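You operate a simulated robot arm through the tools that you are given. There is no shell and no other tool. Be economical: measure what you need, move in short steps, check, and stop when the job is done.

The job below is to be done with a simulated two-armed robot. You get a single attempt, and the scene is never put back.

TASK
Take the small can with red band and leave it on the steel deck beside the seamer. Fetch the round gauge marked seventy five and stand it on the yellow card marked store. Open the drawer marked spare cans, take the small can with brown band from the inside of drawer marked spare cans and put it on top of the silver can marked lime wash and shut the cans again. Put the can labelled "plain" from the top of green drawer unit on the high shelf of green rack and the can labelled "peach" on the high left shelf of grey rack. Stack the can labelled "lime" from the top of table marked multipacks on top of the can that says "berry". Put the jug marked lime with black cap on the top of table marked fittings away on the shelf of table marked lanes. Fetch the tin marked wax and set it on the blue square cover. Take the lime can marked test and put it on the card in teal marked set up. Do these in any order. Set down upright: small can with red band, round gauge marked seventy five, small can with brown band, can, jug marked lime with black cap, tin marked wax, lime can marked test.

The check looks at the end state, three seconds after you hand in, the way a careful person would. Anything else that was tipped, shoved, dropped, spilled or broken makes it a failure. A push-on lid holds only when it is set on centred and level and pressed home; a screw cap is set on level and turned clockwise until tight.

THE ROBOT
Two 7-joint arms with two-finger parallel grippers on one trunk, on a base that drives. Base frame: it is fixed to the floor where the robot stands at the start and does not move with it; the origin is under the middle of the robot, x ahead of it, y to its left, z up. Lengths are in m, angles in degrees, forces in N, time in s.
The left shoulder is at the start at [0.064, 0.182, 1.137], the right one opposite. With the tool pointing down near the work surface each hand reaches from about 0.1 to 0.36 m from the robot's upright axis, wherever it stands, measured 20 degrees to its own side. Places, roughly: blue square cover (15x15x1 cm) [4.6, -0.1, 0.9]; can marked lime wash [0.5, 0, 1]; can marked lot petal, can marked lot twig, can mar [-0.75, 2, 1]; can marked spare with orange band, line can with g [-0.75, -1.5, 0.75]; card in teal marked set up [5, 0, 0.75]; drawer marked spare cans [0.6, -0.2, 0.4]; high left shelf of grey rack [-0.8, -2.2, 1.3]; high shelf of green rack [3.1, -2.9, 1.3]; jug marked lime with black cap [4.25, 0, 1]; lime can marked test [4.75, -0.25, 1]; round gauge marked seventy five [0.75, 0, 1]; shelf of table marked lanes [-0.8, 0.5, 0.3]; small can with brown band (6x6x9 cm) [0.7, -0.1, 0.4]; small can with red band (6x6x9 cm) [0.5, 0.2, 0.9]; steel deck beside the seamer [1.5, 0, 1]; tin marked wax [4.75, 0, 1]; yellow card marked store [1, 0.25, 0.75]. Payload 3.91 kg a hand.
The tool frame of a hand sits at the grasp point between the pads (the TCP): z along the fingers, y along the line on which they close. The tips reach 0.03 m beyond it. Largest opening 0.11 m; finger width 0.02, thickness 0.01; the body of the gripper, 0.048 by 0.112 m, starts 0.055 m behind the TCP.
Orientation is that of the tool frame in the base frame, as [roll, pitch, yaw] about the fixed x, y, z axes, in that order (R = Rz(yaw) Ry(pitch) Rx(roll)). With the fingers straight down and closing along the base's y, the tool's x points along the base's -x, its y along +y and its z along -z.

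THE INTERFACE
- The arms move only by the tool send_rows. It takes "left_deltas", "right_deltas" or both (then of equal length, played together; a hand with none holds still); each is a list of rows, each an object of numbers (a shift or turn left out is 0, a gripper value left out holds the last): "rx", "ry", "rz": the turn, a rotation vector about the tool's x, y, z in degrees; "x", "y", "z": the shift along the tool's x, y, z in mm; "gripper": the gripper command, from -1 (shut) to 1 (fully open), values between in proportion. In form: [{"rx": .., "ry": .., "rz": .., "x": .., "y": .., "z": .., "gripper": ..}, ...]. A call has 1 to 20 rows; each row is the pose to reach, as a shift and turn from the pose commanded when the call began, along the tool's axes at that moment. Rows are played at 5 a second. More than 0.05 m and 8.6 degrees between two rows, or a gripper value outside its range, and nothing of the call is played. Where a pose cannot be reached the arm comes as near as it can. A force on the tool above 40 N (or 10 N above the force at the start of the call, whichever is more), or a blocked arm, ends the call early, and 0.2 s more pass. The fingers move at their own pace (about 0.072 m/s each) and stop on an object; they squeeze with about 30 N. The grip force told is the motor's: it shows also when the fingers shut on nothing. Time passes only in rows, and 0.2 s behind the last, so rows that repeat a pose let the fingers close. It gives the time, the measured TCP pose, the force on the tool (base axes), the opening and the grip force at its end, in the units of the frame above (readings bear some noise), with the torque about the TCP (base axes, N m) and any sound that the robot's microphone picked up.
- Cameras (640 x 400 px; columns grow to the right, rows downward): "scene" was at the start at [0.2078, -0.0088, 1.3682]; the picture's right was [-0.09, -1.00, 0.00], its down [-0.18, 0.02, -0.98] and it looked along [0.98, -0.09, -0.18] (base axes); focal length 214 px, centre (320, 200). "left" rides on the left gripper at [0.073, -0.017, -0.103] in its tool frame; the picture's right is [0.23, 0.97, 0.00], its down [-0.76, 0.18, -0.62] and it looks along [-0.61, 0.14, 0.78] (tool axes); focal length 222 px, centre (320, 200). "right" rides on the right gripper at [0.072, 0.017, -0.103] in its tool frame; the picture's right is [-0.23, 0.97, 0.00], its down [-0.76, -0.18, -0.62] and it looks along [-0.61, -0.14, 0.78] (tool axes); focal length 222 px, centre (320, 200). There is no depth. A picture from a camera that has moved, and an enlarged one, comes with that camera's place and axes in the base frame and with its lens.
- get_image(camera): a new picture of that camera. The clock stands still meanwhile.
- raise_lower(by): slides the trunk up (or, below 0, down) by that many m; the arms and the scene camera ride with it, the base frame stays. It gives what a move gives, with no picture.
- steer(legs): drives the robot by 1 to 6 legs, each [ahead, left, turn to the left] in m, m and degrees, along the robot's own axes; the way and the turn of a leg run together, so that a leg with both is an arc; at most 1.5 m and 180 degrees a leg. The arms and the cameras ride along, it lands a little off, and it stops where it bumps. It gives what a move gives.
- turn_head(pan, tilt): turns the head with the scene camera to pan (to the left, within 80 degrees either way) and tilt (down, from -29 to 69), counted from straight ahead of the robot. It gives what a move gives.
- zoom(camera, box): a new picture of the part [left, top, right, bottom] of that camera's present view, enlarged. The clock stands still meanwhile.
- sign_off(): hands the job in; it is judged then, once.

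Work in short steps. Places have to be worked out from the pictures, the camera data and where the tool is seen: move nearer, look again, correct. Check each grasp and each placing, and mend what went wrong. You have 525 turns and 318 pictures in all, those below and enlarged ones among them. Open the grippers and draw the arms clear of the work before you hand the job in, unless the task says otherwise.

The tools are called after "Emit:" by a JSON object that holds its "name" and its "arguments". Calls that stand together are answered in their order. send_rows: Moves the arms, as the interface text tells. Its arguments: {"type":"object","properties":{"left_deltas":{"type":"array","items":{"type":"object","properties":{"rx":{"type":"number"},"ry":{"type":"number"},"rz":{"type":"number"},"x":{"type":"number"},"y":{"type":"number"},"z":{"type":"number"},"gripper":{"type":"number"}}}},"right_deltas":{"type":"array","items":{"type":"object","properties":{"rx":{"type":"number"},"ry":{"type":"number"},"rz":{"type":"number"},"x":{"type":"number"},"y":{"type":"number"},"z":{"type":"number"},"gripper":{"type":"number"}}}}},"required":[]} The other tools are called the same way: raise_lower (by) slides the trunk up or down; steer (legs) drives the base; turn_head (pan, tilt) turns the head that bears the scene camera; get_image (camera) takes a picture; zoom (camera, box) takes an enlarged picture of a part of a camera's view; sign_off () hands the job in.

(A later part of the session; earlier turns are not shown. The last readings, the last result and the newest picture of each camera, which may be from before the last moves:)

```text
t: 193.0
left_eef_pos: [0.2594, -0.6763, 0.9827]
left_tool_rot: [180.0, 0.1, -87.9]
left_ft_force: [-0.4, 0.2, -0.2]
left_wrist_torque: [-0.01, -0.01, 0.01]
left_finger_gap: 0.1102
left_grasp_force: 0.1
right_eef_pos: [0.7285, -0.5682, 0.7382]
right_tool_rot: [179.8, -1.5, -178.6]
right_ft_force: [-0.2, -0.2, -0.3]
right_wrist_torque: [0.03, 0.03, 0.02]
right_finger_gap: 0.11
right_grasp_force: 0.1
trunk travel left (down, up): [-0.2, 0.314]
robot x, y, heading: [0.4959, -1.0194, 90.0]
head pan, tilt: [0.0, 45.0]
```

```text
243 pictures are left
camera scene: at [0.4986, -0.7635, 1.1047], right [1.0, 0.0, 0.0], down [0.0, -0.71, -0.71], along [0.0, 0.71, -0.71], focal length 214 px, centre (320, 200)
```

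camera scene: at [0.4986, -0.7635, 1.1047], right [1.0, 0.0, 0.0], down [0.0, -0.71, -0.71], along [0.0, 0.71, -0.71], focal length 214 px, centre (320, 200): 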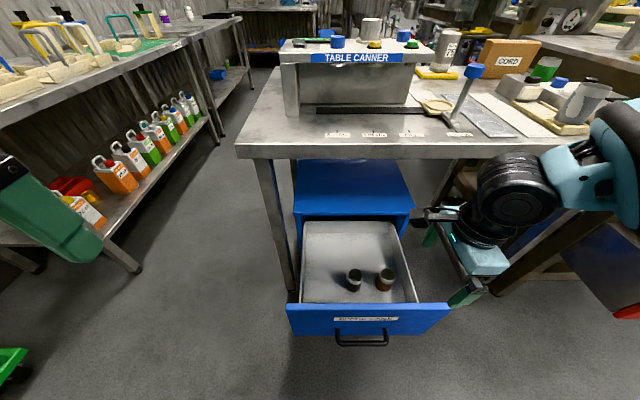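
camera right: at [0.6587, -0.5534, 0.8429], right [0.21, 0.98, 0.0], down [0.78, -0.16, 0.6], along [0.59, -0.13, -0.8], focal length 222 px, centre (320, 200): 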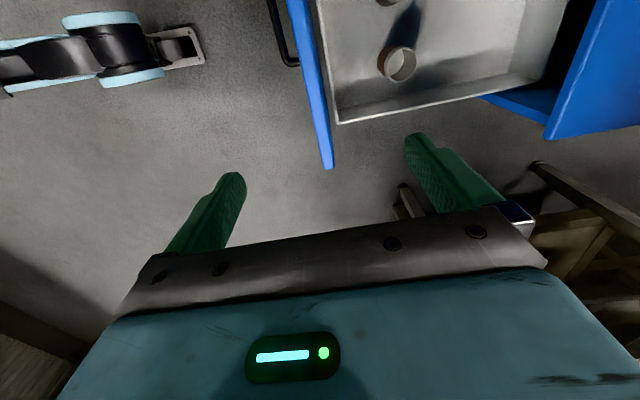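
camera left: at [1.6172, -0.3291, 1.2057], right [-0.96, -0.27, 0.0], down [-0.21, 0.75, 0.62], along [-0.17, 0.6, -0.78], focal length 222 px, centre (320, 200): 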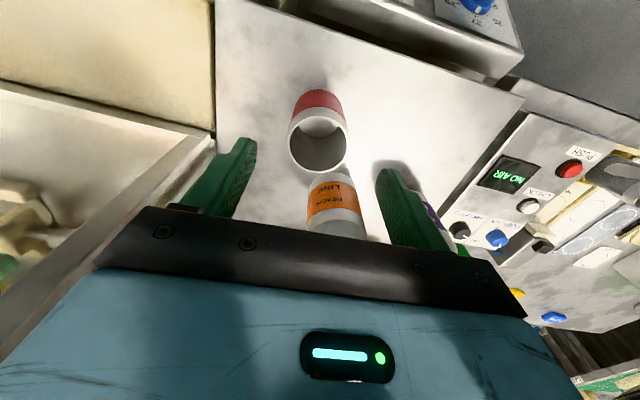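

Refining: the brown can's top is about (0.72, −0.435, 0.42). I'll zoom to confirm which can bears the brown band.

Emit:
{"name": "zoom", "arguments": {"camera": "scene", "box": [320, 245, 420, 315]}}

```text
5.71 times, centred on (370, 280) of scene
camera zoom: at [0.4986, -0.7635, 1.1047], right [1.0, 0.0, 0.0], down [0.0, -0.71, -0.71], along [0.0, 0.71, -0.71], focal length 1226 px, centre (34, -257)
```

zoom: 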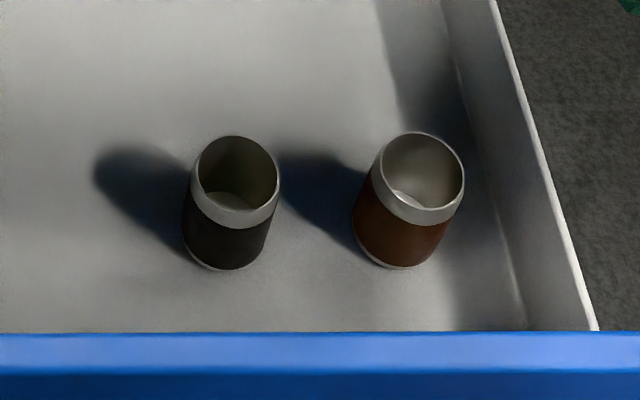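

The right one has the brown band; rim size puts its top at (0.724, −0.435, 0.425). Move above it and descend to z≈0.60 first.

Emit:
{"name": "send_rows", "arguments": {"right_deltas": [{"z": 40}, {"z": 60, "y": 40}, {"z": 70, "y": 80, "x": 2}, {"z": 80, "y": 120, "x": 4}, {"z": 110, "y": 133, "x": 4}, {"z": 138, "y": 133, "x": 4}]}}

Emit:
{"name": "get_image", "arguments": {"camera": "right"}}

Emit:
{"name": "get_image", "arguments": {"camera": "scene"}}

```text
t: 194.4
left_eef_pos: [0.2588, -0.6742, 0.983]
left_tool_rot: [179.7, 0.0, -87.7]
left_ft_force: [0.3, 0.1, -0.8]
left_wrist_torque: [0.0, -0.02, -0.02]
left_finger_gap: 0.1101
left_grasp_force: 0.1
right_eef_pos: [0.7184, -0.4349, 0.5965]
right_tool_rot: [179.9, -1.6, -178.7]
right_ft_force: [-0.1, 0.7, -0.4]
right_wrist_torque: [0.01, -0.03, -0.02]
right_finger_gap: 0.1099
right_grasp_force: 0.0
trunk travel left (down, up): [-0.2, 0.314]
robot x, y, heading: [0.4969, -1.0231, 89.8]
head pan, tilt: [0.0, 45.0]
```

```text
241 pictures are left
camera right: at [0.6492, -0.4202, 0.7022], right [0.21, 0.98, 0.0], down [0.78, -0.16, 0.6], along [0.59, -0.13, -0.8], focal length 222 px, centre (320, 200)
```

right: 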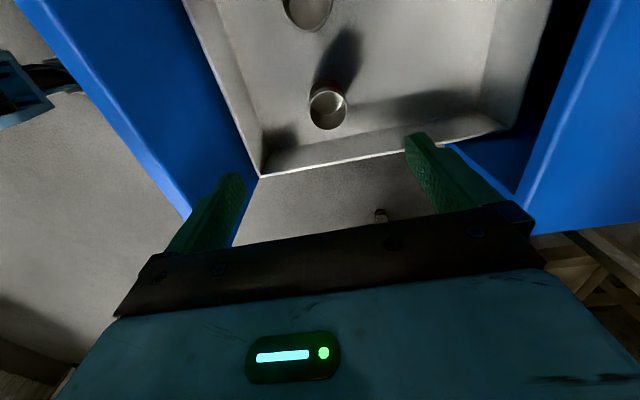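

```text
240 pictures are left
camera scene: at [0.4989, -0.7631, 1.1046], right [1.0, 0.0, 0.0], down [0.0, -0.71, -0.71], along [0.0, 0.71, -0.71], focal length 214 px, centre (320, 200)
```

scene: 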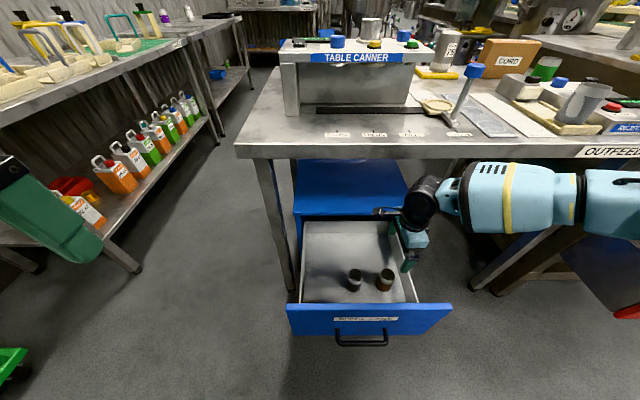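

The can top recomputes to (0.724, −0.428). I'll correct the small tilt and descend to z≈0.387.

Emit:
{"name": "send_rows", "arguments": {"right_deltas": [{"x": -8, "y": 7, "z": 40, "ry": -1.6}, {"x": -9, "y": 7, "z": 80, "ry": -1.6}, {"x": -10, "y": 7, "z": 120, "ry": -1.6}, {"x": -11, "y": 7, "z": 160, "ry": -1.6}, {"x": -12, "y": 7, "z": 185, "ry": -1.6}, {"x": -12, "y": 7, "z": 209, "ry": -1.6}, {"x": -12, "y": 7, "z": 209, "ry": -1.6}]}}

Emit:
{"name": "get_image", "arguments": {"camera": "right"}}

```text
t: 196.0
left_eef_pos: [0.2576, -0.6739, 0.9825]
left_tool_rot: [179.8, -0.1, -87.7]
left_ft_force: [-0.2, 0.1, -0.3]
left_wrist_torque: [0.03, 0.03, -0.01]
left_finger_gap: 0.1098
left_grasp_force: 0.1
right_eef_pos: [0.7603, -0.4726, 0.4494]
right_tool_rot: [179.8, 0.0, -178.7]
right_ft_force: [-0.3, -0.3, -0.4]
right_wrist_torque: [0.0, -0.02, 0.0]
right_finger_gap: 0.1098
right_grasp_force: 0.1
right hand out of reach, approached as far as the arm can: row 2, 3, 4, 5, 6, 7
trunk travel left (down, up): [-0.2, 0.314]
robot x, y, heading: [0.4986, -1.0187, 89.9]
head pan, tilt: [0.0, 45.0]
```

```text
239 pictures are left
camera right: at [0.6877, -0.4577, 0.5533], right [0.21, 0.98, 0.0], down [0.77, -0.16, 0.62], along [0.61, -0.12, -0.78], focal length 222 px, centre (320, 200)
```

right: 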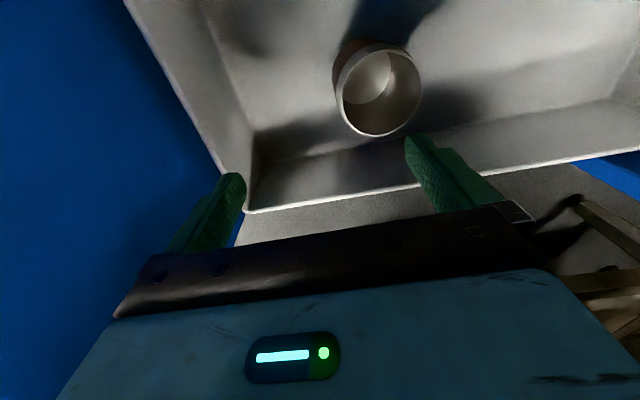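

The arm runs out of downward reach; I'll go back up, lower the trunk 0.15 m, and try again.

Emit:
{"name": "send_rows", "arguments": {"right_deltas": [{"z": -40}, {"z": -80, "x": 12, "y": 15}, {"z": -120, "x": 24, "y": 30}, {"z": -160, "x": 36, "y": 45}, {"z": -190, "x": 36, "y": 45}]}}

Emit:
{"name": "raise_lower", "arguments": {"by": -0.15}}

Emit:
{"name": "get_image", "arguments": {"camera": "right"}}

```text
t: 197.2
left_eef_pos: [0.2592, -0.6758, 0.9826]
left_tool_rot: [179.8, -0.2, -87.9]
left_ft_force: [0.1, -1.0, -1.0]
left_wrist_torque: [0.02, -0.01, -0.01]
left_finger_gap: 0.1097
left_grasp_force: 0.0
right_eef_pos: [0.7207, -0.4303, 0.6391]
right_tool_rot: [179.8, 0.2, -178.6]
right_ft_force: [-0.2, -0.6, -0.3]
right_wrist_torque: [0.01, -0.03, -0.02]
right_finger_gap: 0.1101
right_grasp_force: 0.0
trunk travel left (down, up): [-0.2, 0.314]
robot x, y, heading: [0.5018, -1.0239, 89.6]
head pan, tilt: [0.0, 45.0]
```

```text
t: 198.9
left_eef_pos: [0.2594, -0.6758, 0.8332]
left_tool_rot: [179.9, 0.1, -87.8]
left_ft_force: [-0.5, 0.2, -0.2]
left_wrist_torque: [0.03, 0.0, 0.02]
left_finger_gap: 0.1101
left_grasp_force: 0.1
right_eef_pos: [0.7212, -0.4262, 0.4871]
right_tool_rot: [179.8, -0.1, -178.7]
right_ft_force: [0.2, -0.1, -0.2]
right_wrist_torque: [0.0, -0.01, -0.03]
right_finger_gap: 0.1099
right_grasp_force: 0.0
trunk travel left (down, up): [-0.05, 0.464]
robot x, y, heading: [0.4914, -1.0196, 89.7]
head pan, tilt: [0.0, 45.0]
```

```text
238 pictures are left
camera right: at [0.6499, -0.4127, 0.5913], right [0.21, 0.98, 0.0], down [0.77, -0.16, 0.62], along [0.61, -0.12, -0.78], focal length 222 px, centre (320, 200)
```

right: 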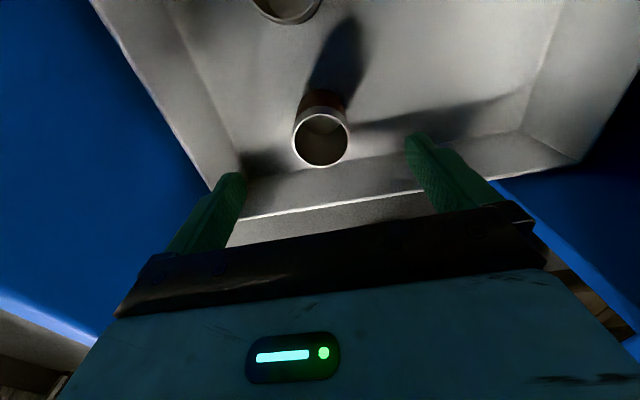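

Rim centre ≈(0.729, −0.428), top between 0.39 and 0.42. Descend to z≈0.372 and look.

Emit:
{"name": "send_rows", "arguments": {"right_deltas": [{"x": -8, "y": -1, "z": 40}, {"x": -8, "y": -1, "z": 75}, {"x": -8, "y": -1, "z": 100}, {"x": -8, "y": -1, "z": 115}]}}

Emit:
{"name": "get_image", "arguments": {"camera": "right"}}

```text
t: 199.9
left_eef_pos: [0.2599, -0.676, 0.8326]
left_tool_rot: [179.8, -0.1, -87.8]
left_ft_force: [-0.2, 0.0, -0.3]
left_wrist_torque: [-0.01, -0.01, 0.01]
left_finger_gap: 0.1102
left_grasp_force: 0.0
right_eef_pos: [0.7323, -0.4274, 0.3693]
right_tool_rot: [179.8, 0.0, -178.7]
right_ft_force: [0.2, 0.3, 0.1]
right_wrist_torque: [0.0, 0.01, 0.01]
right_finger_gap: 0.1102
right_grasp_force: 0.0
trunk travel left (down, up): [-0.05, 0.464]
robot x, y, heading: [0.4934, -1.0203, 89.9]
head pan, tilt: [0.0, 45.0]
```

```text
237 pictures are left
camera right: at [0.6594, -0.4127, 0.4744], right [0.21, 0.98, 0.0], down [0.77, -0.16, 0.62], along [0.61, -0.13, -0.78], focal length 222 px, centre (320, 200)
```

right: 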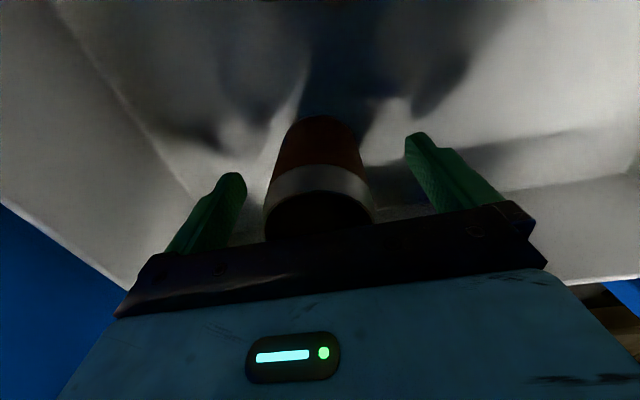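

Centred between the fingers, same relation as with the red can. Close and lift.

Emit:
{"name": "send_rows", "arguments": {"right_deltas": [{"gripper": -1}, {"gripper": -1}, {"gripper": -1}, {"gripper": -1}, {"gripper": -1}, {"gripper": -1}]}}

Emit:
{"name": "send_rows", "arguments": {"right_deltas": [{"z": -40}, {"z": -80}, {"z": -120}, {"z": -160}, {"z": -200}]}}

Emit:
{"name": "get_image", "arguments": {"camera": "right"}}

```text
t: 201.3
left_eef_pos: [0.2589, -0.6751, 0.8334]
left_tool_rot: [179.8, -0.1, -87.8]
left_ft_force: [-0.1, -0.3, 0.0]
left_wrist_torque: [0.01, -0.02, 0.03]
left_finger_gap: 0.11
left_grasp_force: 0.0
right_eef_pos: [0.7307, -0.4278, 0.3721]
right_tool_rot: [179.8, 0.0, -178.8]
right_ft_force: [0.6, 0.0, -0.6]
right_wrist_torque: [-0.04, 0.01, 0.0]
right_finger_gap: 0.0511
right_grasp_force: 30.0
trunk travel left (down, up): [-0.05, 0.464]
robot x, y, heading: [0.4992, -1.0215, 89.8]
head pan, tilt: [0.0, 45.0]
```

```text
t: 202.5
left_eef_pos: [0.2586, -0.6748, 0.8335]
left_tool_rot: [179.9, -0.1, -87.8]
left_ft_force: [0.2, 0.2, -0.4]
left_wrist_torque: [-0.01, 0.0, 0.0]
left_finger_gap: 0.1102
left_grasp_force: 0.0
right_eef_pos: [0.7312, -0.4248, 0.5739]
right_tool_rot: [179.8, 0.1, -178.7]
right_ft_force: [-0.5, -0.2, -0.6]
right_wrist_torque: [-0.01, 0.01, -0.01]
right_finger_gap: 0.0512
right_grasp_force: 30.1
trunk travel left (down, up): [-0.05, 0.464]
robot x, y, heading: [0.4967, -1.0218, 89.7]
head pan, tilt: [0.0, 45.0]
```

```text
236 pictures are left
camera right: at [0.6582, -0.4116, 0.6771], right [0.2, 0.98, 0.0], down [0.76, -0.16, 0.62], along [0.61, -0.13, -0.78], focal length 222 px, centre (320, 200)
```

right: 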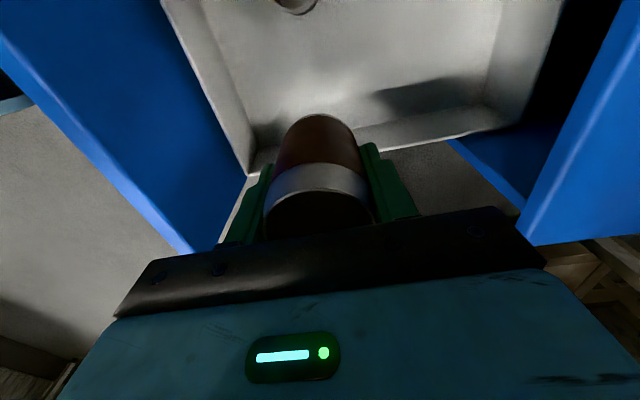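

The brown can is held. I'll lift it clear of the drawer front while drawing back, then tuck it in.

Emit:
{"name": "send_rows", "arguments": {"right_deltas": [{"z": -35, "y": -20}, {"z": -75, "y": -40}, {"z": -115, "y": -60}, {"z": -150, "y": -90}, {"z": -180, "y": -125}, {"z": -200, "y": -165}, {"z": -215, "y": -210}, {"z": -225, "y": -255}, {"z": -225, "y": -300}]}}

Emit:
{"name": "steer", "arguments": {"legs": [[-0.1, 0, 0], [0, -0.2, 0]]}}

Emit:
{"name": "get_image", "arguments": {"camera": "scene"}}

```text
t: 204.5
left_eef_pos: [0.2597, -0.6753, 0.8334]
left_tool_rot: [179.9, -0.1, -87.7]
left_ft_force: [0.0, 0.9, 0.4]
left_wrist_torque: [0.01, 0.01, 0.04]
left_finger_gap: 0.1098
left_grasp_force: 0.1
right_eef_pos: [0.7385, -0.7249, 0.7964]
right_tool_rot: [-179.8, 0.2, -179.1]
right_ft_force: [20.4, 23.7, -23.1]
right_wrist_torque: [-3.11, 0.77, -2.11]
right_finger_gap: 0.051
right_grasp_force: 30.1
trunk travel left (down, up): [-0.05, 0.464]
robot x, y, heading: [0.496, -1.0171, 89.6]
head pan, tilt: [0.0, 45.0]
```

```text
t: 207.7
left_eef_pos: [0.4638, -0.777, 0.8337]
left_tool_rot: [179.8, -0.1, -87.6]
left_ft_force: [-0.1, -0.9, -0.5]
left_wrist_torque: [-0.01, 0.01, -0.02]
left_finger_gap: 0.1103
left_grasp_force: 0.1
right_eef_pos: [0.942, -0.826, 0.7978]
right_tool_rot: [179.9, 0.1, -178.8]
right_ft_force: [5.6, 22.3, -31.7]
right_wrist_torque: [-2.89, -2.03, -1.87]
right_finger_gap: 0.0512
right_grasp_force: 29.7
trunk travel left (down, up): [-0.05, 0.464]
robot x, y, heading: [0.7024, -1.1191, 89.7]
head pan, tilt: [0.0, 45.0]
```

```text
235 pictures are left
camera scene: at [0.7087, -0.8032, 0.9327], right [1.0, -0.05, 0.0], down [-0.04, -0.69, -0.72], along [0.04, 0.72, -0.69], focal length 214 px, centre (320, 200)
```

scene: 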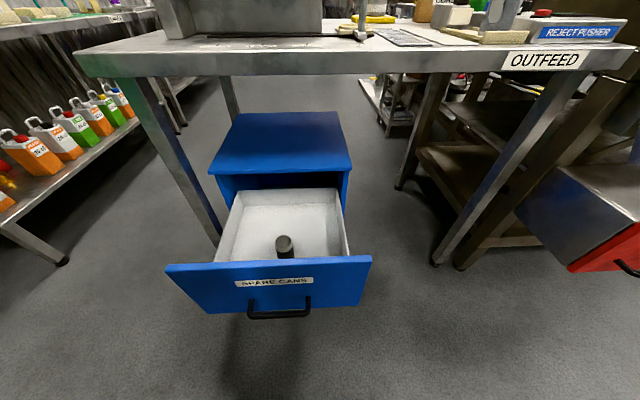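

The right arm presses on my head again; I'll move that hand outward and ahead a bit.

Emit:
{"name": "send_rows", "arguments": {"right_deltas": [{"y": 30, "x": -20}, {"y": 70, "x": -40}]}}

Emit:
{"name": "turn_head", "arguments": {"pan": 0, "tilt": 50}}

Emit:
{"name": "send_rows", "arguments": {"left_deltas": [{"z": 40, "gripper": -1}, {"z": 80, "x": -20, "gripper": -1}, {"z": 120, "x": -40, "gripper": -1}, {"z": 160, "x": -60, "gripper": -1}, {"z": 200, "x": -70, "gripper": -1}, {"z": 240, "x": -80, "gripper": -1}, {"z": 280, "x": -80, "gripper": -1}, {"z": 310, "x": -80, "y": -20, "gripper": -1}]}}

Emit:
{"name": "get_image", "arguments": {"camera": "scene"}}

```text
t: 208.3
left_eef_pos: [0.4635, -0.7763, 0.8327]
left_tool_rot: [179.9, -0.1, -87.8]
left_ft_force: [-0.3, -0.1, 0.7]
left_wrist_torque: [-0.02, 0.01, 0.01]
left_finger_gap: 0.1102
left_grasp_force: 0.0
right_eef_pos: [0.9808, -0.7568, 0.7954]
right_tool_rot: [179.7, 0.2, -178.5]
right_ft_force: [-1.0, -0.1, 0.3]
right_wrist_torque: [0.04, 0.0, -0.05]
right_finger_gap: 0.0512
right_grasp_force: 29.8
trunk travel left (down, up): [-0.05, 0.464]
robot x, y, heading: [0.6973, -1.1192, 89.7]
head pan, tilt: [0.0, 45.0]
```

```text
t: 209.0
left_eef_pos: [0.4645, -0.7756, 0.8323]
left_tool_rot: [179.7, -0.1, -87.7]
left_ft_force: [-0.8, 0.4, 0.7]
left_wrist_torque: [0.02, -0.01, -0.02]
left_finger_gap: 0.11
left_grasp_force: 0.0
right_eef_pos: [0.9812, -0.7568, 0.7965]
right_tool_rot: [179.8, 0.1, -178.7]
right_ft_force: [0.1, -0.2, 0.2]
right_wrist_torque: [-0.01, -0.01, 0.01]
right_finger_gap: 0.0512
right_grasp_force: 30.4
trunk travel left (down, up): [-0.05, 0.464]
robot x, y, heading: [0.7027, -1.1212, 89.8]
head pan, tilt: [0.0, 50.0]
```

```text
t: 210.8
left_eef_pos: [0.4776, -0.6982, 0.5214]
left_tool_rot: [179.8, -0.1, -87.7]
left_ft_force: [0.6, 0.0, -0.1]
left_wrist_torque: [0.0, 0.04, 0.03]
left_finger_gap: 0.0
left_grasp_force: 29.3
right_eef_pos: [0.9809, -0.7568, 0.7953]
right_tool_rot: [179.8, 0.1, -178.7]
right_ft_force: [-0.6, -0.1, -0.3]
right_wrist_torque: [-0.01, 0.0, -0.01]
right_finger_gap: 0.0512
right_grasp_force: 30.5
trunk travel left (down, up): [-0.05, 0.464]
robot x, y, heading: [0.7029, -1.1235, 90.1]
head pan, tilt: [0.0, 50.0]
```

```text
234 pictures are left
camera scene: at [0.7043, -0.8082, 0.9242], right [1.0, 0.0, 0.0], down [0.0, -0.77, -0.64], along [0.0, 0.64, -0.77], focal length 214 px, centre (320, 200)
```

scene: 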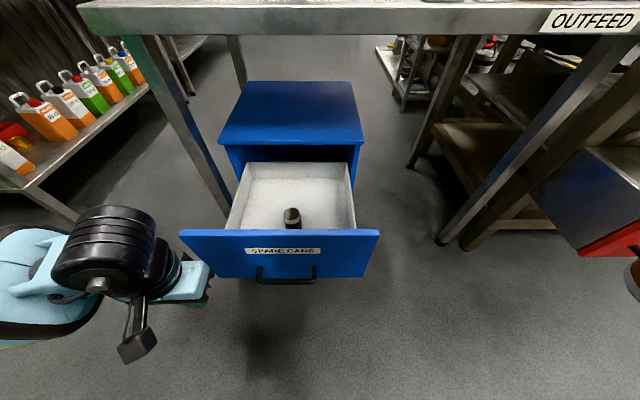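

I'll lower and extend the left fist in front of the drawer face, shift the base right 8 cm, and then push by driving.

Emit:
{"name": "send_rows", "arguments": {"left_deltas": [{"z": 20}, {"z": 40}, {"z": 60, "y": -20}, {"z": 65, "y": -40}]}}

Emit:
{"name": "steer", "arguments": {"legs": [[0, -0.08, 0]]}}

Emit:
{"name": "send_rows", "arguments": {"left_deltas": [{"x": -25}, {"x": -50}, {"x": -72}]}}

Emit:
{"name": "get_image", "arguments": {"camera": "scene"}}

```text
t: 211.8
left_eef_pos: [0.5201, -0.6969, 0.4581]
left_tool_rot: [179.9, -0.1, -87.7]
left_ft_force: [-0.2, -0.3, 1.0]
left_wrist_torque: [0.01, 0.03, 0.02]
left_finger_gap: 0.0001
left_grasp_force: 30.0
right_eef_pos: [0.9813, -0.7568, 0.7959]
right_tool_rot: [179.8, 0.2, -178.7]
right_ft_force: [-0.8, -0.1, -1.0]
right_wrist_torque: [0.0, -0.01, 0.01]
right_finger_gap: 0.0509
right_grasp_force: 30.4
trunk travel left (down, up): [-0.05, 0.464]
robot x, y, heading: [0.7012, -1.1215, 89.7]
head pan, tilt: [0.0, 50.0]
```

```text
t: 213.2
left_eef_pos: [0.6009, -0.6968, 0.458]
left_tool_rot: [179.7, -0.2, -87.7]
left_ft_force: [-0.3, 0.9, 0.9]
left_wrist_torque: [0.01, 0.01, 0.0]
left_finger_gap: 0.0
left_grasp_force: 29.9
right_eef_pos: [1.062, -0.757, 0.7958]
right_tool_rot: [179.9, 0.1, -178.7]
right_ft_force: [0.5, -0.6, 0.3]
right_wrist_torque: [0.02, -0.01, 0.02]
right_finger_gap: 0.0514
right_grasp_force: 29.8
trunk travel left (down, up): [-0.05, 0.464]
robot x, y, heading: [0.7848, -1.1203, 89.6]
head pan, tilt: [0.0, 50.0]
```

```text
t: 213.9
left_eef_pos: [0.5972, -0.6254, 0.4588]
left_tool_rot: [179.8, -0.1, -87.6]
left_ft_force: [0.5, -0.1, 0.6]
left_wrist_torque: [0.01, 0.01, -0.02]
left_finger_gap: 0.0
left_grasp_force: 30.7
right_eef_pos: [1.0614, -0.7561, 0.7952]
right_tool_rot: [179.7, 0.1, -178.6]
right_ft_force: [-0.5, -0.5, -0.3]
right_wrist_torque: [0.0, 0.0, -0.01]
right_finger_gap: 0.0508
right_grasp_force: 30.0
trunk travel left (down, up): [-0.05, 0.464]
robot x, y, heading: [0.7845, -1.1232, 89.8]
head pan, tilt: [0.0, 50.0]
```

```text
233 pictures are left
camera scene: at [0.7853, -0.8085, 0.9242], right [1.0, 0.0, 0.0], down [0.0, -0.77, -0.64], along [0.0, 0.64, -0.77], focal length 214 px, centre (320, 200)
```

scene: 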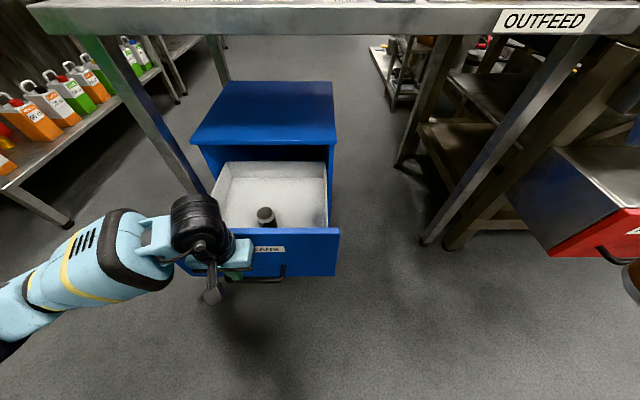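

The fist is at the drawer face beside the label. Drive ahead 0.29 m to push it in, then check.

Emit:
{"name": "steer", "arguments": {"legs": [[0.15, 0, 0], [0.14, 0, 0]]}}

Emit:
{"name": "get_image", "arguments": {"camera": "scene"}}

```text
t: 216.2
left_eef_pos: [0.6001, -0.3356, 0.4579]
left_tool_rot: [179.8, -0.1, -87.7]
left_ft_force: [-0.3, 0.6, -0.3]
left_wrist_torque: [0.04, -0.03, 0.0]
left_finger_gap: 0.0
left_grasp_force: 30.2
right_eef_pos: [1.0652, -0.4678, 0.7962]
right_tool_rot: [180.0, 0.1, -178.8]
right_ft_force: [0.3, -0.2, 0.8]
right_wrist_torque: [-0.05, 0.04, -0.02]
right_finger_gap: 0.0509
right_grasp_force: 29.7
trunk travel left (down, up): [-0.05, 0.464]
robot x, y, heading: [0.784, -0.8337, 89.8]
head pan, tilt: [0.0, 50.0]
```

```text
232 pictures are left
camera scene: at [0.7872, -0.5199, 0.9241], right [1.0, 0.0, 0.0], down [0.0, -0.77, -0.64], along [0.0, 0.64, -0.77], focal length 214 px, centre (320, 200)
```

scene: 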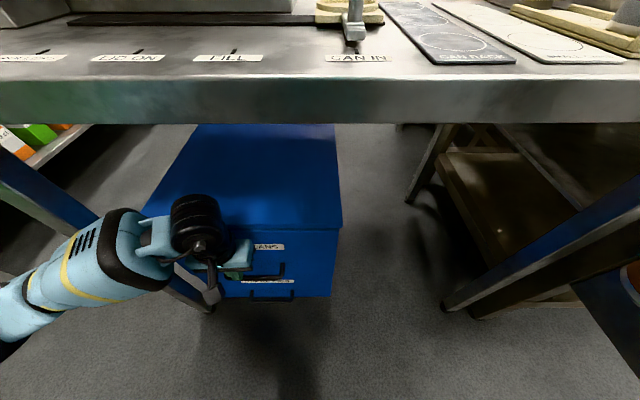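

Nearly shut. Push a few more centimetres until it meets the stop.

Emit:
{"name": "send_rows", "arguments": {"left_deltas": [{"x": -10}, {"x": -20}, {"x": -30}, {"x": -38}]}}

Emit:
{"name": "zoom", "arguments": {"camera": "scene", "box": [180, 200, 360, 310]}}

```text
t: 216.8
left_eef_pos: [0.5992, -0.3268, 0.4581]
left_tool_rot: [179.7, -0.8, -88.3]
left_ft_force: [-1.6, -13.1, 5.3]
left_wrist_torque: [1.51, -0.22, -0.12]
left_finger_gap: 0.0
left_grasp_force: 29.7
right_eef_pos: [1.0631, -0.4691, 0.7962]
right_tool_rot: [179.9, 0.0, -178.7]
right_ft_force: [-0.3, -0.1, 0.4]
right_wrist_torque: [-0.04, -0.02, -0.02]
right_finger_gap: 0.0507
right_grasp_force: 30.0
trunk travel left (down, up): [-0.05, 0.464]
robot x, y, heading: [0.7857, -0.8337, 89.9]
head pan, tilt: [0.0, 50.0]
stopped in row 2 (left hand): the force on the tool passed its limit at 49 N (the readings are from after the stop); the commanded pose is now the measured one
```

```text
3.56 times, centred on (270, 255) of scene
camera zoom: at [0.7865, -0.5212, 0.9244], right [1.0, 0.0, 0.0], down [0.0, -0.77, -0.64], along [0.0, 0.64, -0.77], focal length 763 px, centre (498, 4)
```

zoom: 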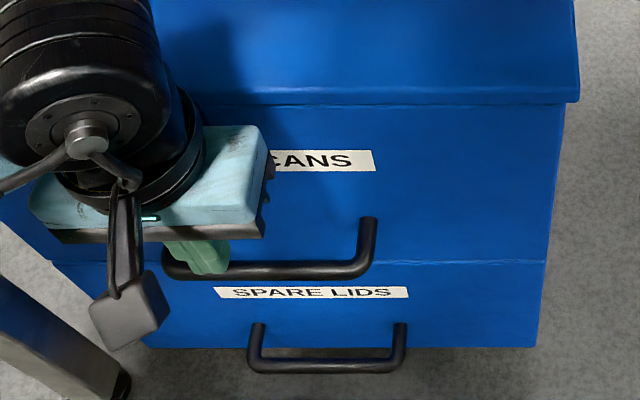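

The drawer is shut against its stop. Back off, tuck the left hand, raise the trunk and drive round to the table's front end for the lime wash can.

Emit:
{"name": "steer", "arguments": {"legs": [[-0.35, 0, 0]]}}

Emit:
{"name": "raise_lower", "arguments": {"by": 0.35}}

Emit:
{"name": "send_rows", "arguments": {"left_deltas": [{"z": -40, "x": 25, "gripper": 1}, {"z": -80, "x": 50, "gripper": 1}, {"z": -120, "x": 80, "y": 20}, {"z": -160, "x": 100, "y": 50}, {"z": -200, "x": 120, "y": 80}, {"z": -240, "x": 140, "y": 90}, {"z": -280, "x": 150, "y": 90}, {"z": -320, "x": 150, "y": 90}]}}

Emit:
{"name": "steer", "arguments": {"legs": [[0, 0, -90], [-0.85, 0, 0], [0, 1.4, 0]]}}

Emit:
{"name": "get_image", "arguments": {"camera": "scene"}}

```text
t: 219.1
left_eef_pos: [0.6001, -0.6799, 0.4562]
left_tool_rot: [179.7, -0.6, -88.5]
left_ft_force: [0.2, 0.3, 0.5]
left_wrist_torque: [0.0, 0.0, 0.0]
left_finger_gap: 0.0
left_grasp_force: 30.0
right_eef_pos: [1.0643, -0.8261, 0.7964]
right_tool_rot: [179.8, 0.1, -179.0]
right_ft_force: [-1.0, 0.2, 0.3]
right_wrist_torque: [0.0, 0.01, -0.02]
right_finger_gap: 0.051
right_grasp_force: 29.9
trunk travel left (down, up): [-0.05, 0.464]
robot x, y, heading: [0.7843, -1.186, 89.3]
head pan, tilt: [0.0, 50.0]
```

```text
t: 222.6
left_eef_pos: [0.6001, -0.6803, 0.8073]
left_tool_rot: [179.7, -0.7, -88.5]
left_ft_force: [-0.4, 0.6, -0.1]
left_wrist_torque: [-0.03, -0.02, 0.0]
left_finger_gap: 0.0
left_grasp_force: 30.4
right_eef_pos: [1.0644, -0.8262, 1.1463]
right_tool_rot: [180.0, 0.0, -179.0]
right_ft_force: [0.5, 0.0, -0.3]
right_wrist_torque: [0.0, 0.03, 0.02]
right_finger_gap: 0.0511
right_grasp_force: 30.2
trunk travel left (down, up): [-0.4, 0.114]
robot x, y, heading: [0.7859, -1.1888, 89.3]
head pan, tilt: [0.0, 50.0]
```

```text
refused: row 3 steps farther than a row can; nothing moved
```

```text
t: 237.0
left_eef_pos: [0.4464, -0.3811, 0.8138]
left_tool_rot: [-179.0, -0.3, 173.6]
left_ft_force: [-0.2, 0.6, 0.4]
left_wrist_torque: [0.04, -0.03, 0.01]
left_finger_gap: 0.0
left_grasp_force: 30.1
right_eef_pos: [0.2928, -0.8021, 1.1502]
right_tool_rot: [179.2, -0.3, 88.4]
right_ft_force: [-0.3, -0.2, -1.2]
right_wrist_torque: [-0.04, -0.01, -0.01]
right_finger_gap: 0.0509
right_grasp_force: 29.8
trunk travel left (down, up): [-0.4, 0.114]
robot x, y, heading: [-0.0447, -0.4992, -3.3]
head pan, tilt: [0.0, 50.0]
stopped in leg 3: the robot was blocked; the commanded pose is now the measured one
```

```text
230 pictures are left
camera scene: at [0.1336, -0.5162, 1.3096], right [-0.05, -1.0, -0.01], down [-0.76, 0.04, -0.65], along [0.65, -0.03, -0.76], focal length 214 px, centre (320, 200)
```

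scene: 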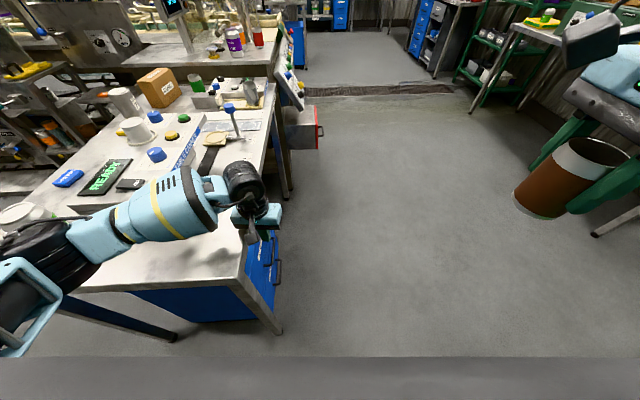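

The move was refused for the left arm but the drive went on, so the left hand bumped the table's side. I'll strafe back right, then tuck the arm properly and inspect.

Emit:
{"name": "steer", "arguments": {"legs": [[-0.02, -0.25, 3.3]]}}

Emit:
{"name": "send_rows", "arguments": {"left_deltas": [{"z": -30, "x": 15, "gripper": 1}, {"z": -60, "x": 30, "gripper": 1}, {"z": -90, "x": 45, "gripper": 1}, {"z": -120, "x": 60, "gripper": 1}, {"z": -150, "x": 75, "y": 10}, {"z": -180, "x": 90, "y": 20}, {"z": -210, "x": 105, "y": 30}, {"z": -240, "x": 120, "y": 40}, {"z": -270, "x": 130, "y": 50}, {"z": -300, "x": 140, "y": 60}, {"z": -330, "x": 150, "y": 70}, {"z": -360, "x": 150, "y": 80}]}}

Emit:
{"name": "turn_head", "arguments": {"pan": 25, "tilt": 40}}

Emit:
{"name": "get_image", "arguments": {"camera": "scene"}}

```text
t: 238.1
left_eef_pos: [0.4518, -0.3877, 0.8065]
left_tool_rot: [-179.1, -1.2, 175.2]
left_ft_force: [-0.1, -0.1, -0.4]
left_wrist_torque: [0.0, 0.02, -0.02]
left_finger_gap: 0.0
left_grasp_force: 30.0
right_eef_pos: [0.3029, -0.8169, 1.145]
right_tool_rot: [179.7, 0.0, 88.7]
right_ft_force: [-0.1, -0.2, -0.9]
right_wrist_torque: [0.03, 0.0, 0.02]
right_finger_gap: 0.0508
right_grasp_force: 29.8
trunk travel left (down, up): [-0.4, 0.114]
robot x, y, heading: [-0.0442, -0.5228, -2.6]
head pan, tilt: [0.0, 50.0]
stopped in leg 1: the force on the tool passed its limit at 45 N (the readings are from after the stop); the commanded pose is now the measured one
```

```text
t: 240.7
left_eef_pos: [0.3204, -0.2884, 1.1673]
left_tool_rot: [-179.0, -1.5, 175.3]
left_ft_force: [-0.2, -0.1, 0.6]
left_wrist_torque: [0.01, 0.02, 0.01]
left_finger_gap: 0.1102
left_grasp_force: 0.2
right_eef_pos: [0.3042, -0.8149, 1.1445]
right_tool_rot: [179.8, 0.0, 88.6]
right_ft_force: [-0.1, 0.1, -0.9]
right_wrist_torque: [0.01, 0.02, -0.04]
right_finger_gap: 0.051
right_grasp_force: 29.5
trunk travel left (down, up): [-0.4, 0.114]
robot x, y, heading: [-0.0483, -0.5198, -2.9]
head pan, tilt: [0.0, 50.0]
```

```text
t: 241.6
left_eef_pos: [0.3212, -0.2885, 1.1681]
left_tool_rot: [-179.0, -1.5, 175.3]
left_ft_force: [-0.2, 0.0, 0.0]
left_wrist_torque: [0.01, 0.01, -0.01]
left_finger_gap: 0.1099
left_grasp_force: 0.2
right_eef_pos: [0.3061, -0.8156, 1.1454]
right_tool_rot: [180.0, 0.0, 88.7]
right_ft_force: [0.0, -0.3, 0.0]
right_wrist_torque: [-0.01, -0.04, 0.02]
right_finger_gap: 0.051
right_grasp_force: 29.9
trunk travel left (down, up): [-0.4, 0.114]
robot x, y, heading: [-0.0471, -0.5169, -2.5]
head pan, tilt: [25.0, 40.0]
```

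```text
229 pictures are left
camera scene: at [0.1476, -0.4942, 1.3213], right [0.38, -0.93, 0.0], down [-0.6, -0.24, -0.77], along [0.71, 0.29, -0.64], focal length 214 px, centre (320, 200)
```

scene: 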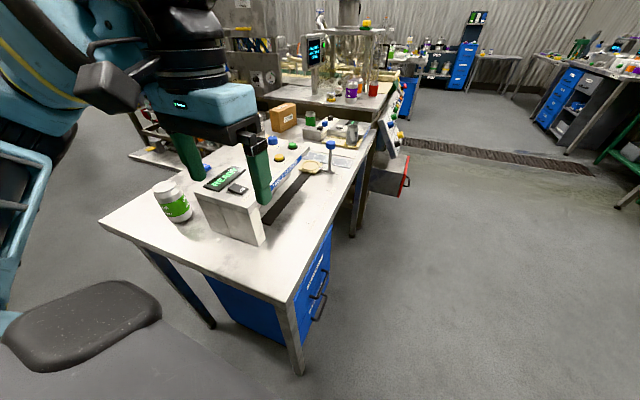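

The lime wash can and table items are unharmed. Now strafe left to y≈0.24 facing the table's front end.

Emit:
{"name": "steer", "arguments": {"legs": [[0, 0.77, 2.5]]}}

Emit:
{"name": "turn_head", "arguments": {"pan": 0, "tilt": 50}}

Emit:
{"name": "get_image", "arguments": {"camera": "scene"}}

Emit:
{"name": "get_image", "arguments": {"camera": "right"}}

```text
t: 248.5
left_eef_pos: [0.3307, 0.4668, 1.1677]
left_tool_rot: [-179.0, -1.4, 177.7]
left_ft_force: [-0.2, -0.2, -0.5]
left_wrist_torque: [-0.02, 0.01, -0.01]
left_finger_gap: 0.11
left_grasp_force: 0.1
right_eef_pos: [0.337, -0.0591, 1.1468]
right_tool_rot: [180.0, 0.1, 91.0]
right_ft_force: [0.4, -0.6, -0.4]
right_wrist_torque: [0.0, -0.03, -0.01]
right_finger_gap: 0.0511
right_grasp_force: 30.2
trunk travel left (down, up): [-0.4, 0.114]
robot x, y, heading: [-0.0256, 0.2198, -0.4]
head pan, tilt: [25.0, 40.0]
```

```text
t: 249.4
left_eef_pos: [0.3307, 0.4682, 1.1679]
left_tool_rot: [-179.0, -1.4, 177.6]
left_ft_force: [0.5, -1.8, 0.2]
left_wrist_torque: [0.0, -0.01, -0.04]
left_finger_gap: 0.11
left_grasp_force: 0.0
right_eef_pos: [0.3381, -0.0609, 1.1446]
right_tool_rot: [180.0, 0.1, 91.0]
right_ft_force: [-0.4, 0.1, -0.2]
right_wrist_torque: [0.01, 0.04, 0.0]
right_finger_gap: 0.0508
right_grasp_force: 30.0
trunk travel left (down, up): [-0.4, 0.114]
robot x, y, heading: [-0.0261, 0.2213, -0.5]
head pan, tilt: [0.0, 50.0]
```

```text
228 pictures are left
camera scene: at [0.1664, 0.2185, 1.3072], right [-0.01, -1.0, 0.0], down [-0.77, 0.01, -0.64], along [0.64, 0.0, -0.77], focal length 214 px, centre (320, 200)
```

scene: 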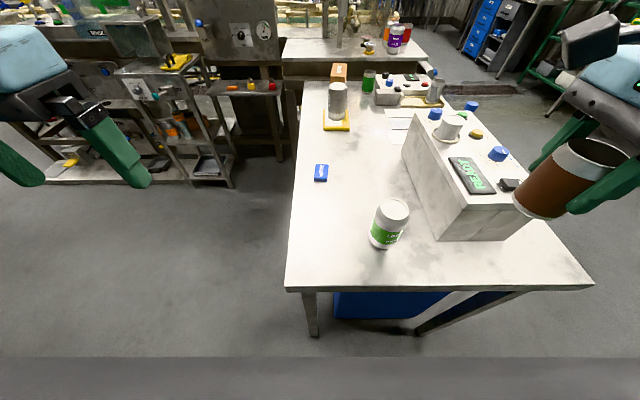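

```text
227 pictures are left
camera right: at [0.3535, 0.0126, 1.2495], right [0.98, -0.21, 0.0], down [-0.17, -0.76, 0.62], along [-0.13, -0.61, -0.78], focal length 222 px, centre (320, 200)
```

right: 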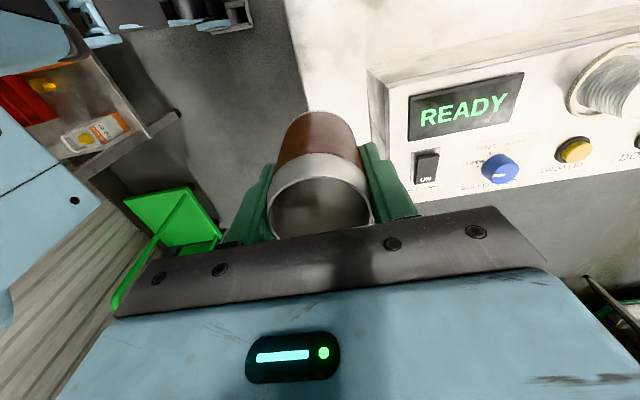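

The lime wash can is near (0.40, 0.075), top ≈0.99. I'll rotate the right hand back to its standard yaw so its camera can see the target.

Emit:
{"name": "send_rows", "arguments": {"right_deltas": [{"rz": -8}, {"rz": -16}, {"rz": -24}, {"rz": -32}, {"rz": -40}, {"rz": -48}, {"rz": -56}, {"rz": -64}, {"rz": -72}, {"rz": -80}, {"rz": -88}, {"rz": -90}]}}

Emit:
{"name": "get_image", "arguments": {"camera": "right"}}

```text
t: 252.0
left_eef_pos: [0.3308, 0.4673, 1.1668]
left_tool_rot: [-179.0, -1.4, 177.6]
left_ft_force: [0.3, 0.3, 1.3]
left_wrist_torque: [-0.01, 0.02, 0.0]
left_finger_gap: 0.11
left_grasp_force: 0.1
right_eef_pos: [0.3368, -0.0596, 1.1466]
right_tool_rot: [180.0, 0.1, -178.8]
right_ft_force: [-0.2, 0.4, 0.0]
right_wrist_torque: [-0.01, 0.01, 0.03]
right_finger_gap: 0.0509
right_grasp_force: 29.0
trunk travel left (down, up): [-0.4, 0.114]
robot x, y, heading: [-0.0302, 0.2215, -0.6]
head pan, tilt: [0.0, 50.0]
```

```text
226 pictures are left
camera right: at [0.2645, -0.0443, 1.249], right [0.21, 0.98, 0.0], down [0.76, -0.16, 0.63], along [0.61, -0.13, -0.78], focal length 222 px, centre (320, 200)
```

right: 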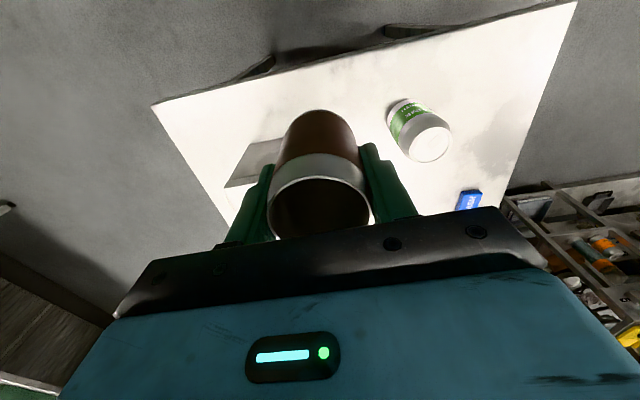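

Lime wash top computes to about (0.409, 0.067). I'll move the can to just short of it, at the same height, and re-measure.

Emit:
{"name": "send_rows", "arguments": {"right_deltas": [{"y": 40, "x": -8}, {"y": 80, "x": -16}, {"y": 120, "x": -24}, {"y": 128, "x": -30}]}}

Emit:
{"name": "get_image", "arguments": {"camera": "right"}}

Emit:
{"name": "get_image", "arguments": {"camera": "scene"}}

```text
t: 253.0
left_eef_pos: [0.3316, 0.4668, 1.1654]
left_tool_rot: [-179.0, -1.4, 177.7]
left_ft_force: [0.0, 0.8, -0.1]
left_wrist_torque: [-0.04, 0.02, 0.01]
left_finger_gap: 0.1101
left_grasp_force: 0.0
right_eef_pos: [0.3678, 0.0653, 1.1464]
right_tool_rot: [179.9, 0.2, -179.0]
right_ft_force: [-0.1, 0.3, -0.6]
right_wrist_torque: [0.02, -0.02, 0.02]
right_finger_gap: 0.0511
right_grasp_force: 30.0
trunk travel left (down, up): [-0.4, 0.114]
robot x, y, heading: [-0.0249, 0.2209, -0.6]
head pan, tilt: [0.0, 50.0]
```

```text
225 pictures are left
camera right: at [0.2956, 0.0806, 1.2512], right [0.21, 0.98, 0.0], down [0.76, -0.16, 0.62], along [0.61, -0.13, -0.78], focal length 222 px, centre (320, 200)
```

right: 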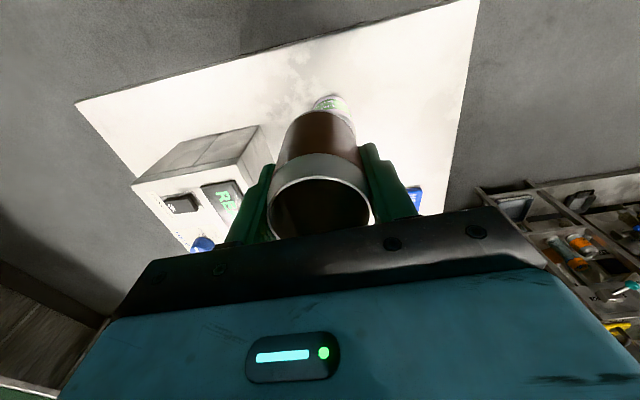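

```text
224 pictures are left
camera scene: at [0.1663, 0.2182, 1.3072], right [-0.01, -1.0, 0.0], down [-0.77, 0.01, -0.64], along [0.64, 0.0, -0.77], focal length 214 px, centre (320, 200)
```

scene: 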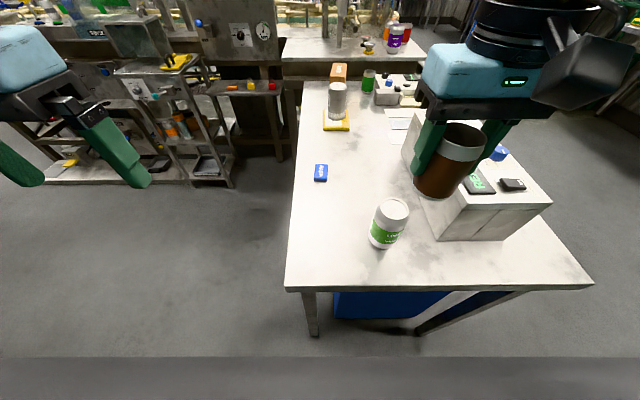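

The held can hides it from the wrist camera; I'll measure precisely with an enlarged scene view.

Emit:
{"name": "zoom", "arguments": {"camera": "scene", "box": [340, 180, 440, 260]}}

```text
5.00 times, centred on (390, 220) of scene
camera zoom: at [0.1663, 0.2182, 1.3072], right [-0.01, -1.0, 0.0], down [-0.77, 0.01, -0.64], along [0.64, 0.0, -0.77], focal length 1072 px, centre (-30, 100)
```

zoom: 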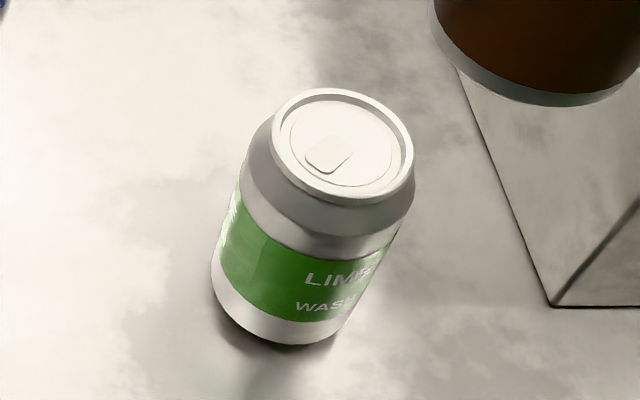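

Intersecting both rays puts the lime wash can's axis at about (0.416, 0.074), top ≈0.976. Move over it and lower to leave ~2 cm, then view.

Emit:
{"name": "send_rows", "arguments": {"right_deltas": [{"x": -25, "y": 5}, {"x": -48, "y": 9}, {"x": -48, "y": 9, "z": 40}, {"x": -48, "y": 9, "z": 80}, {"x": -48, "y": 9, "z": 93}]}}

Emit:
{"name": "zoom", "arguments": {"camera": "scene", "box": [320, 140, 470, 260]}}

Emit:
{"name": "get_image", "arguments": {"camera": "right"}}

```text
t: 254.2
left_eef_pos: [0.3314, 0.4674, 1.1674]
left_tool_rot: [-178.9, -1.4, 177.7]
left_ft_force: [0.8, 0.8, -0.3]
left_wrist_torque: [-0.01, 0.02, -0.04]
left_finger_gap: 0.1099
left_grasp_force: 0.1
right_eef_pos: [0.416, 0.077, 1.0519]
right_tool_rot: [180.0, 0.1, -179.0]
right_ft_force: [0.4, -0.1, 0.4]
right_wrist_torque: [0.0, -0.03, 0.0]
right_finger_gap: 0.0509
right_grasp_force: 30.6
trunk travel left (down, up): [-0.4, 0.114]
robot x, y, heading: [-0.0271, 0.2226, -0.3]
head pan, tilt: [0.0, 50.0]
```

```text
3.33 times, centred on (395, 200) of scene
camera zoom: at [0.1664, 0.2184, 1.3072], right [-0.01, -1.0, 0.0], down [-0.77, 0.01, -0.64], along [0.64, 0.0, -0.77], focal length 715 px, centre (70, 200)
```

zoom: 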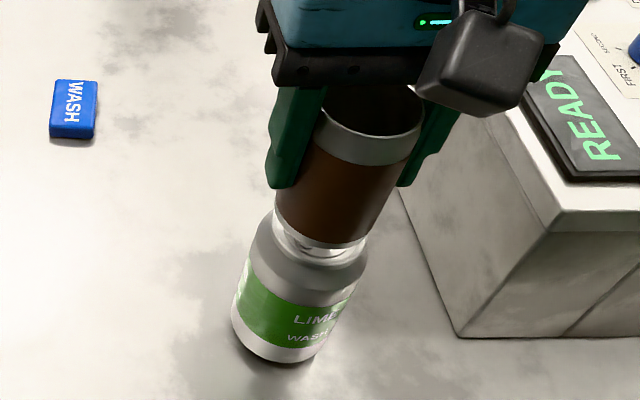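

```text
221 pictures are left
camera right: at [0.3435, 0.0927, 1.1558], right [0.21, 0.98, 0.0], down [0.76, -0.16, 0.63], along [0.61, -0.13, -0.78], focal length 222 px, centre (320, 200)
```

right: 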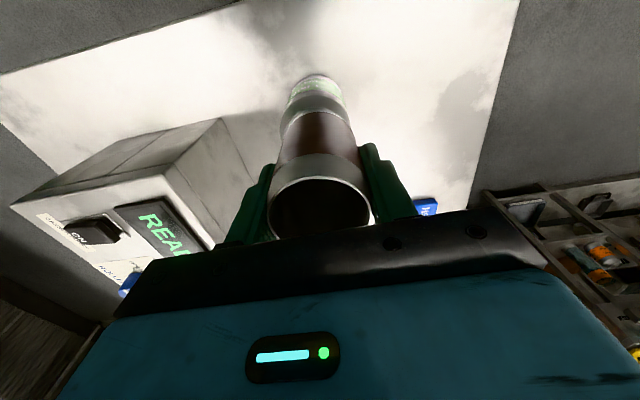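

Comparing both views, the lime can is ~8 mm farther ahead and 3 mm to the right of the held can. Correct and lower gently to contact.

Emit:
{"name": "send_rows", "arguments": {"right_deltas": [{"x": -8, "y": -3}, {"x": -8, "y": -3, "z": 8}, {"x": -8, "y": -3, "z": 14}]}}

Emit:
{"name": "send_rows", "arguments": {"right_deltas": [{"z": 2}, {"z": 4}, {"z": 6}, {"z": 8}, {"z": 10}, {"z": 12}]}}

Emit:
{"name": "zoom", "arguments": {"camera": "scene", "box": [320, 140, 470, 260]}}

```text
t: 255.0
left_eef_pos: [0.3324, 0.4685, 1.167]
left_tool_rot: [-178.9, -1.4, 177.7]
left_ft_force: [-0.1, 0.2, 0.8]
left_wrist_torque: [-0.03, -0.01, -0.01]
left_finger_gap: 0.11
left_grasp_force: 0.0
right_eef_pos: [0.423, 0.0751, 1.038]
right_tool_rot: [180.0, 0.0, -179.0]
right_ft_force: [0.7, -0.5, -0.2]
right_wrist_torque: [-0.04, 0.01, -0.01]
right_finger_gap: 0.0509
right_grasp_force: 30.2
trunk travel left (down, up): [-0.4, 0.114]
robot x, y, heading: [-0.0273, 0.2194, -0.4]
head pan, tilt: [0.0, 50.0]
```

```text
t: 256.4
left_eef_pos: [0.3305, 0.4687, 1.1687]
left_tool_rot: [-179.0, -1.3, 177.8]
left_ft_force: [0.0, 0.6, -0.4]
left_wrist_torque: [-0.02, -0.01, 0.0]
left_finger_gap: 0.1099
left_grasp_force: 0.0
right_eef_pos: [0.4219, 0.0753, 1.0265]
right_tool_rot: [-180.0, 0.2, -179.0]
right_ft_force: [1.5, -0.1, 21.6]
right_wrist_torque: [-0.04, 0.0, 0.01]
right_finger_gap: 0.0506
right_grasp_force: 30.3
trunk travel left (down, up): [-0.4, 0.114]
robot x, y, heading: [-0.023, 0.2221, -0.4]
head pan, tilt: [0.0, 50.0]
```

```text
3.33 times, centred on (395, 200) of scene
camera zoom: at [0.1654, 0.2189, 1.3074], right [-0.01, -1.0, 0.0], down [-0.77, 0.01, -0.64], along [0.64, 0.0, -0.77], focal length 715 px, centre (70, 200)
```

zoom: 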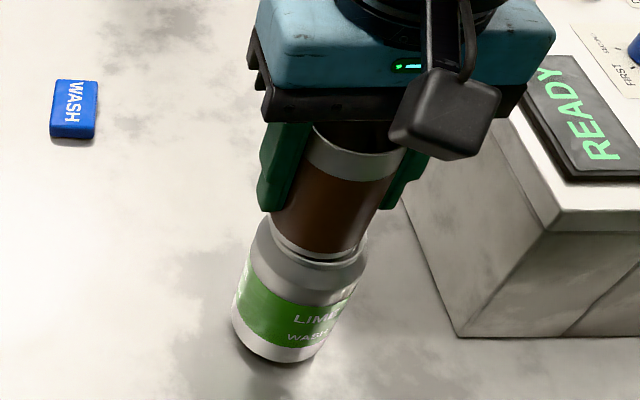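

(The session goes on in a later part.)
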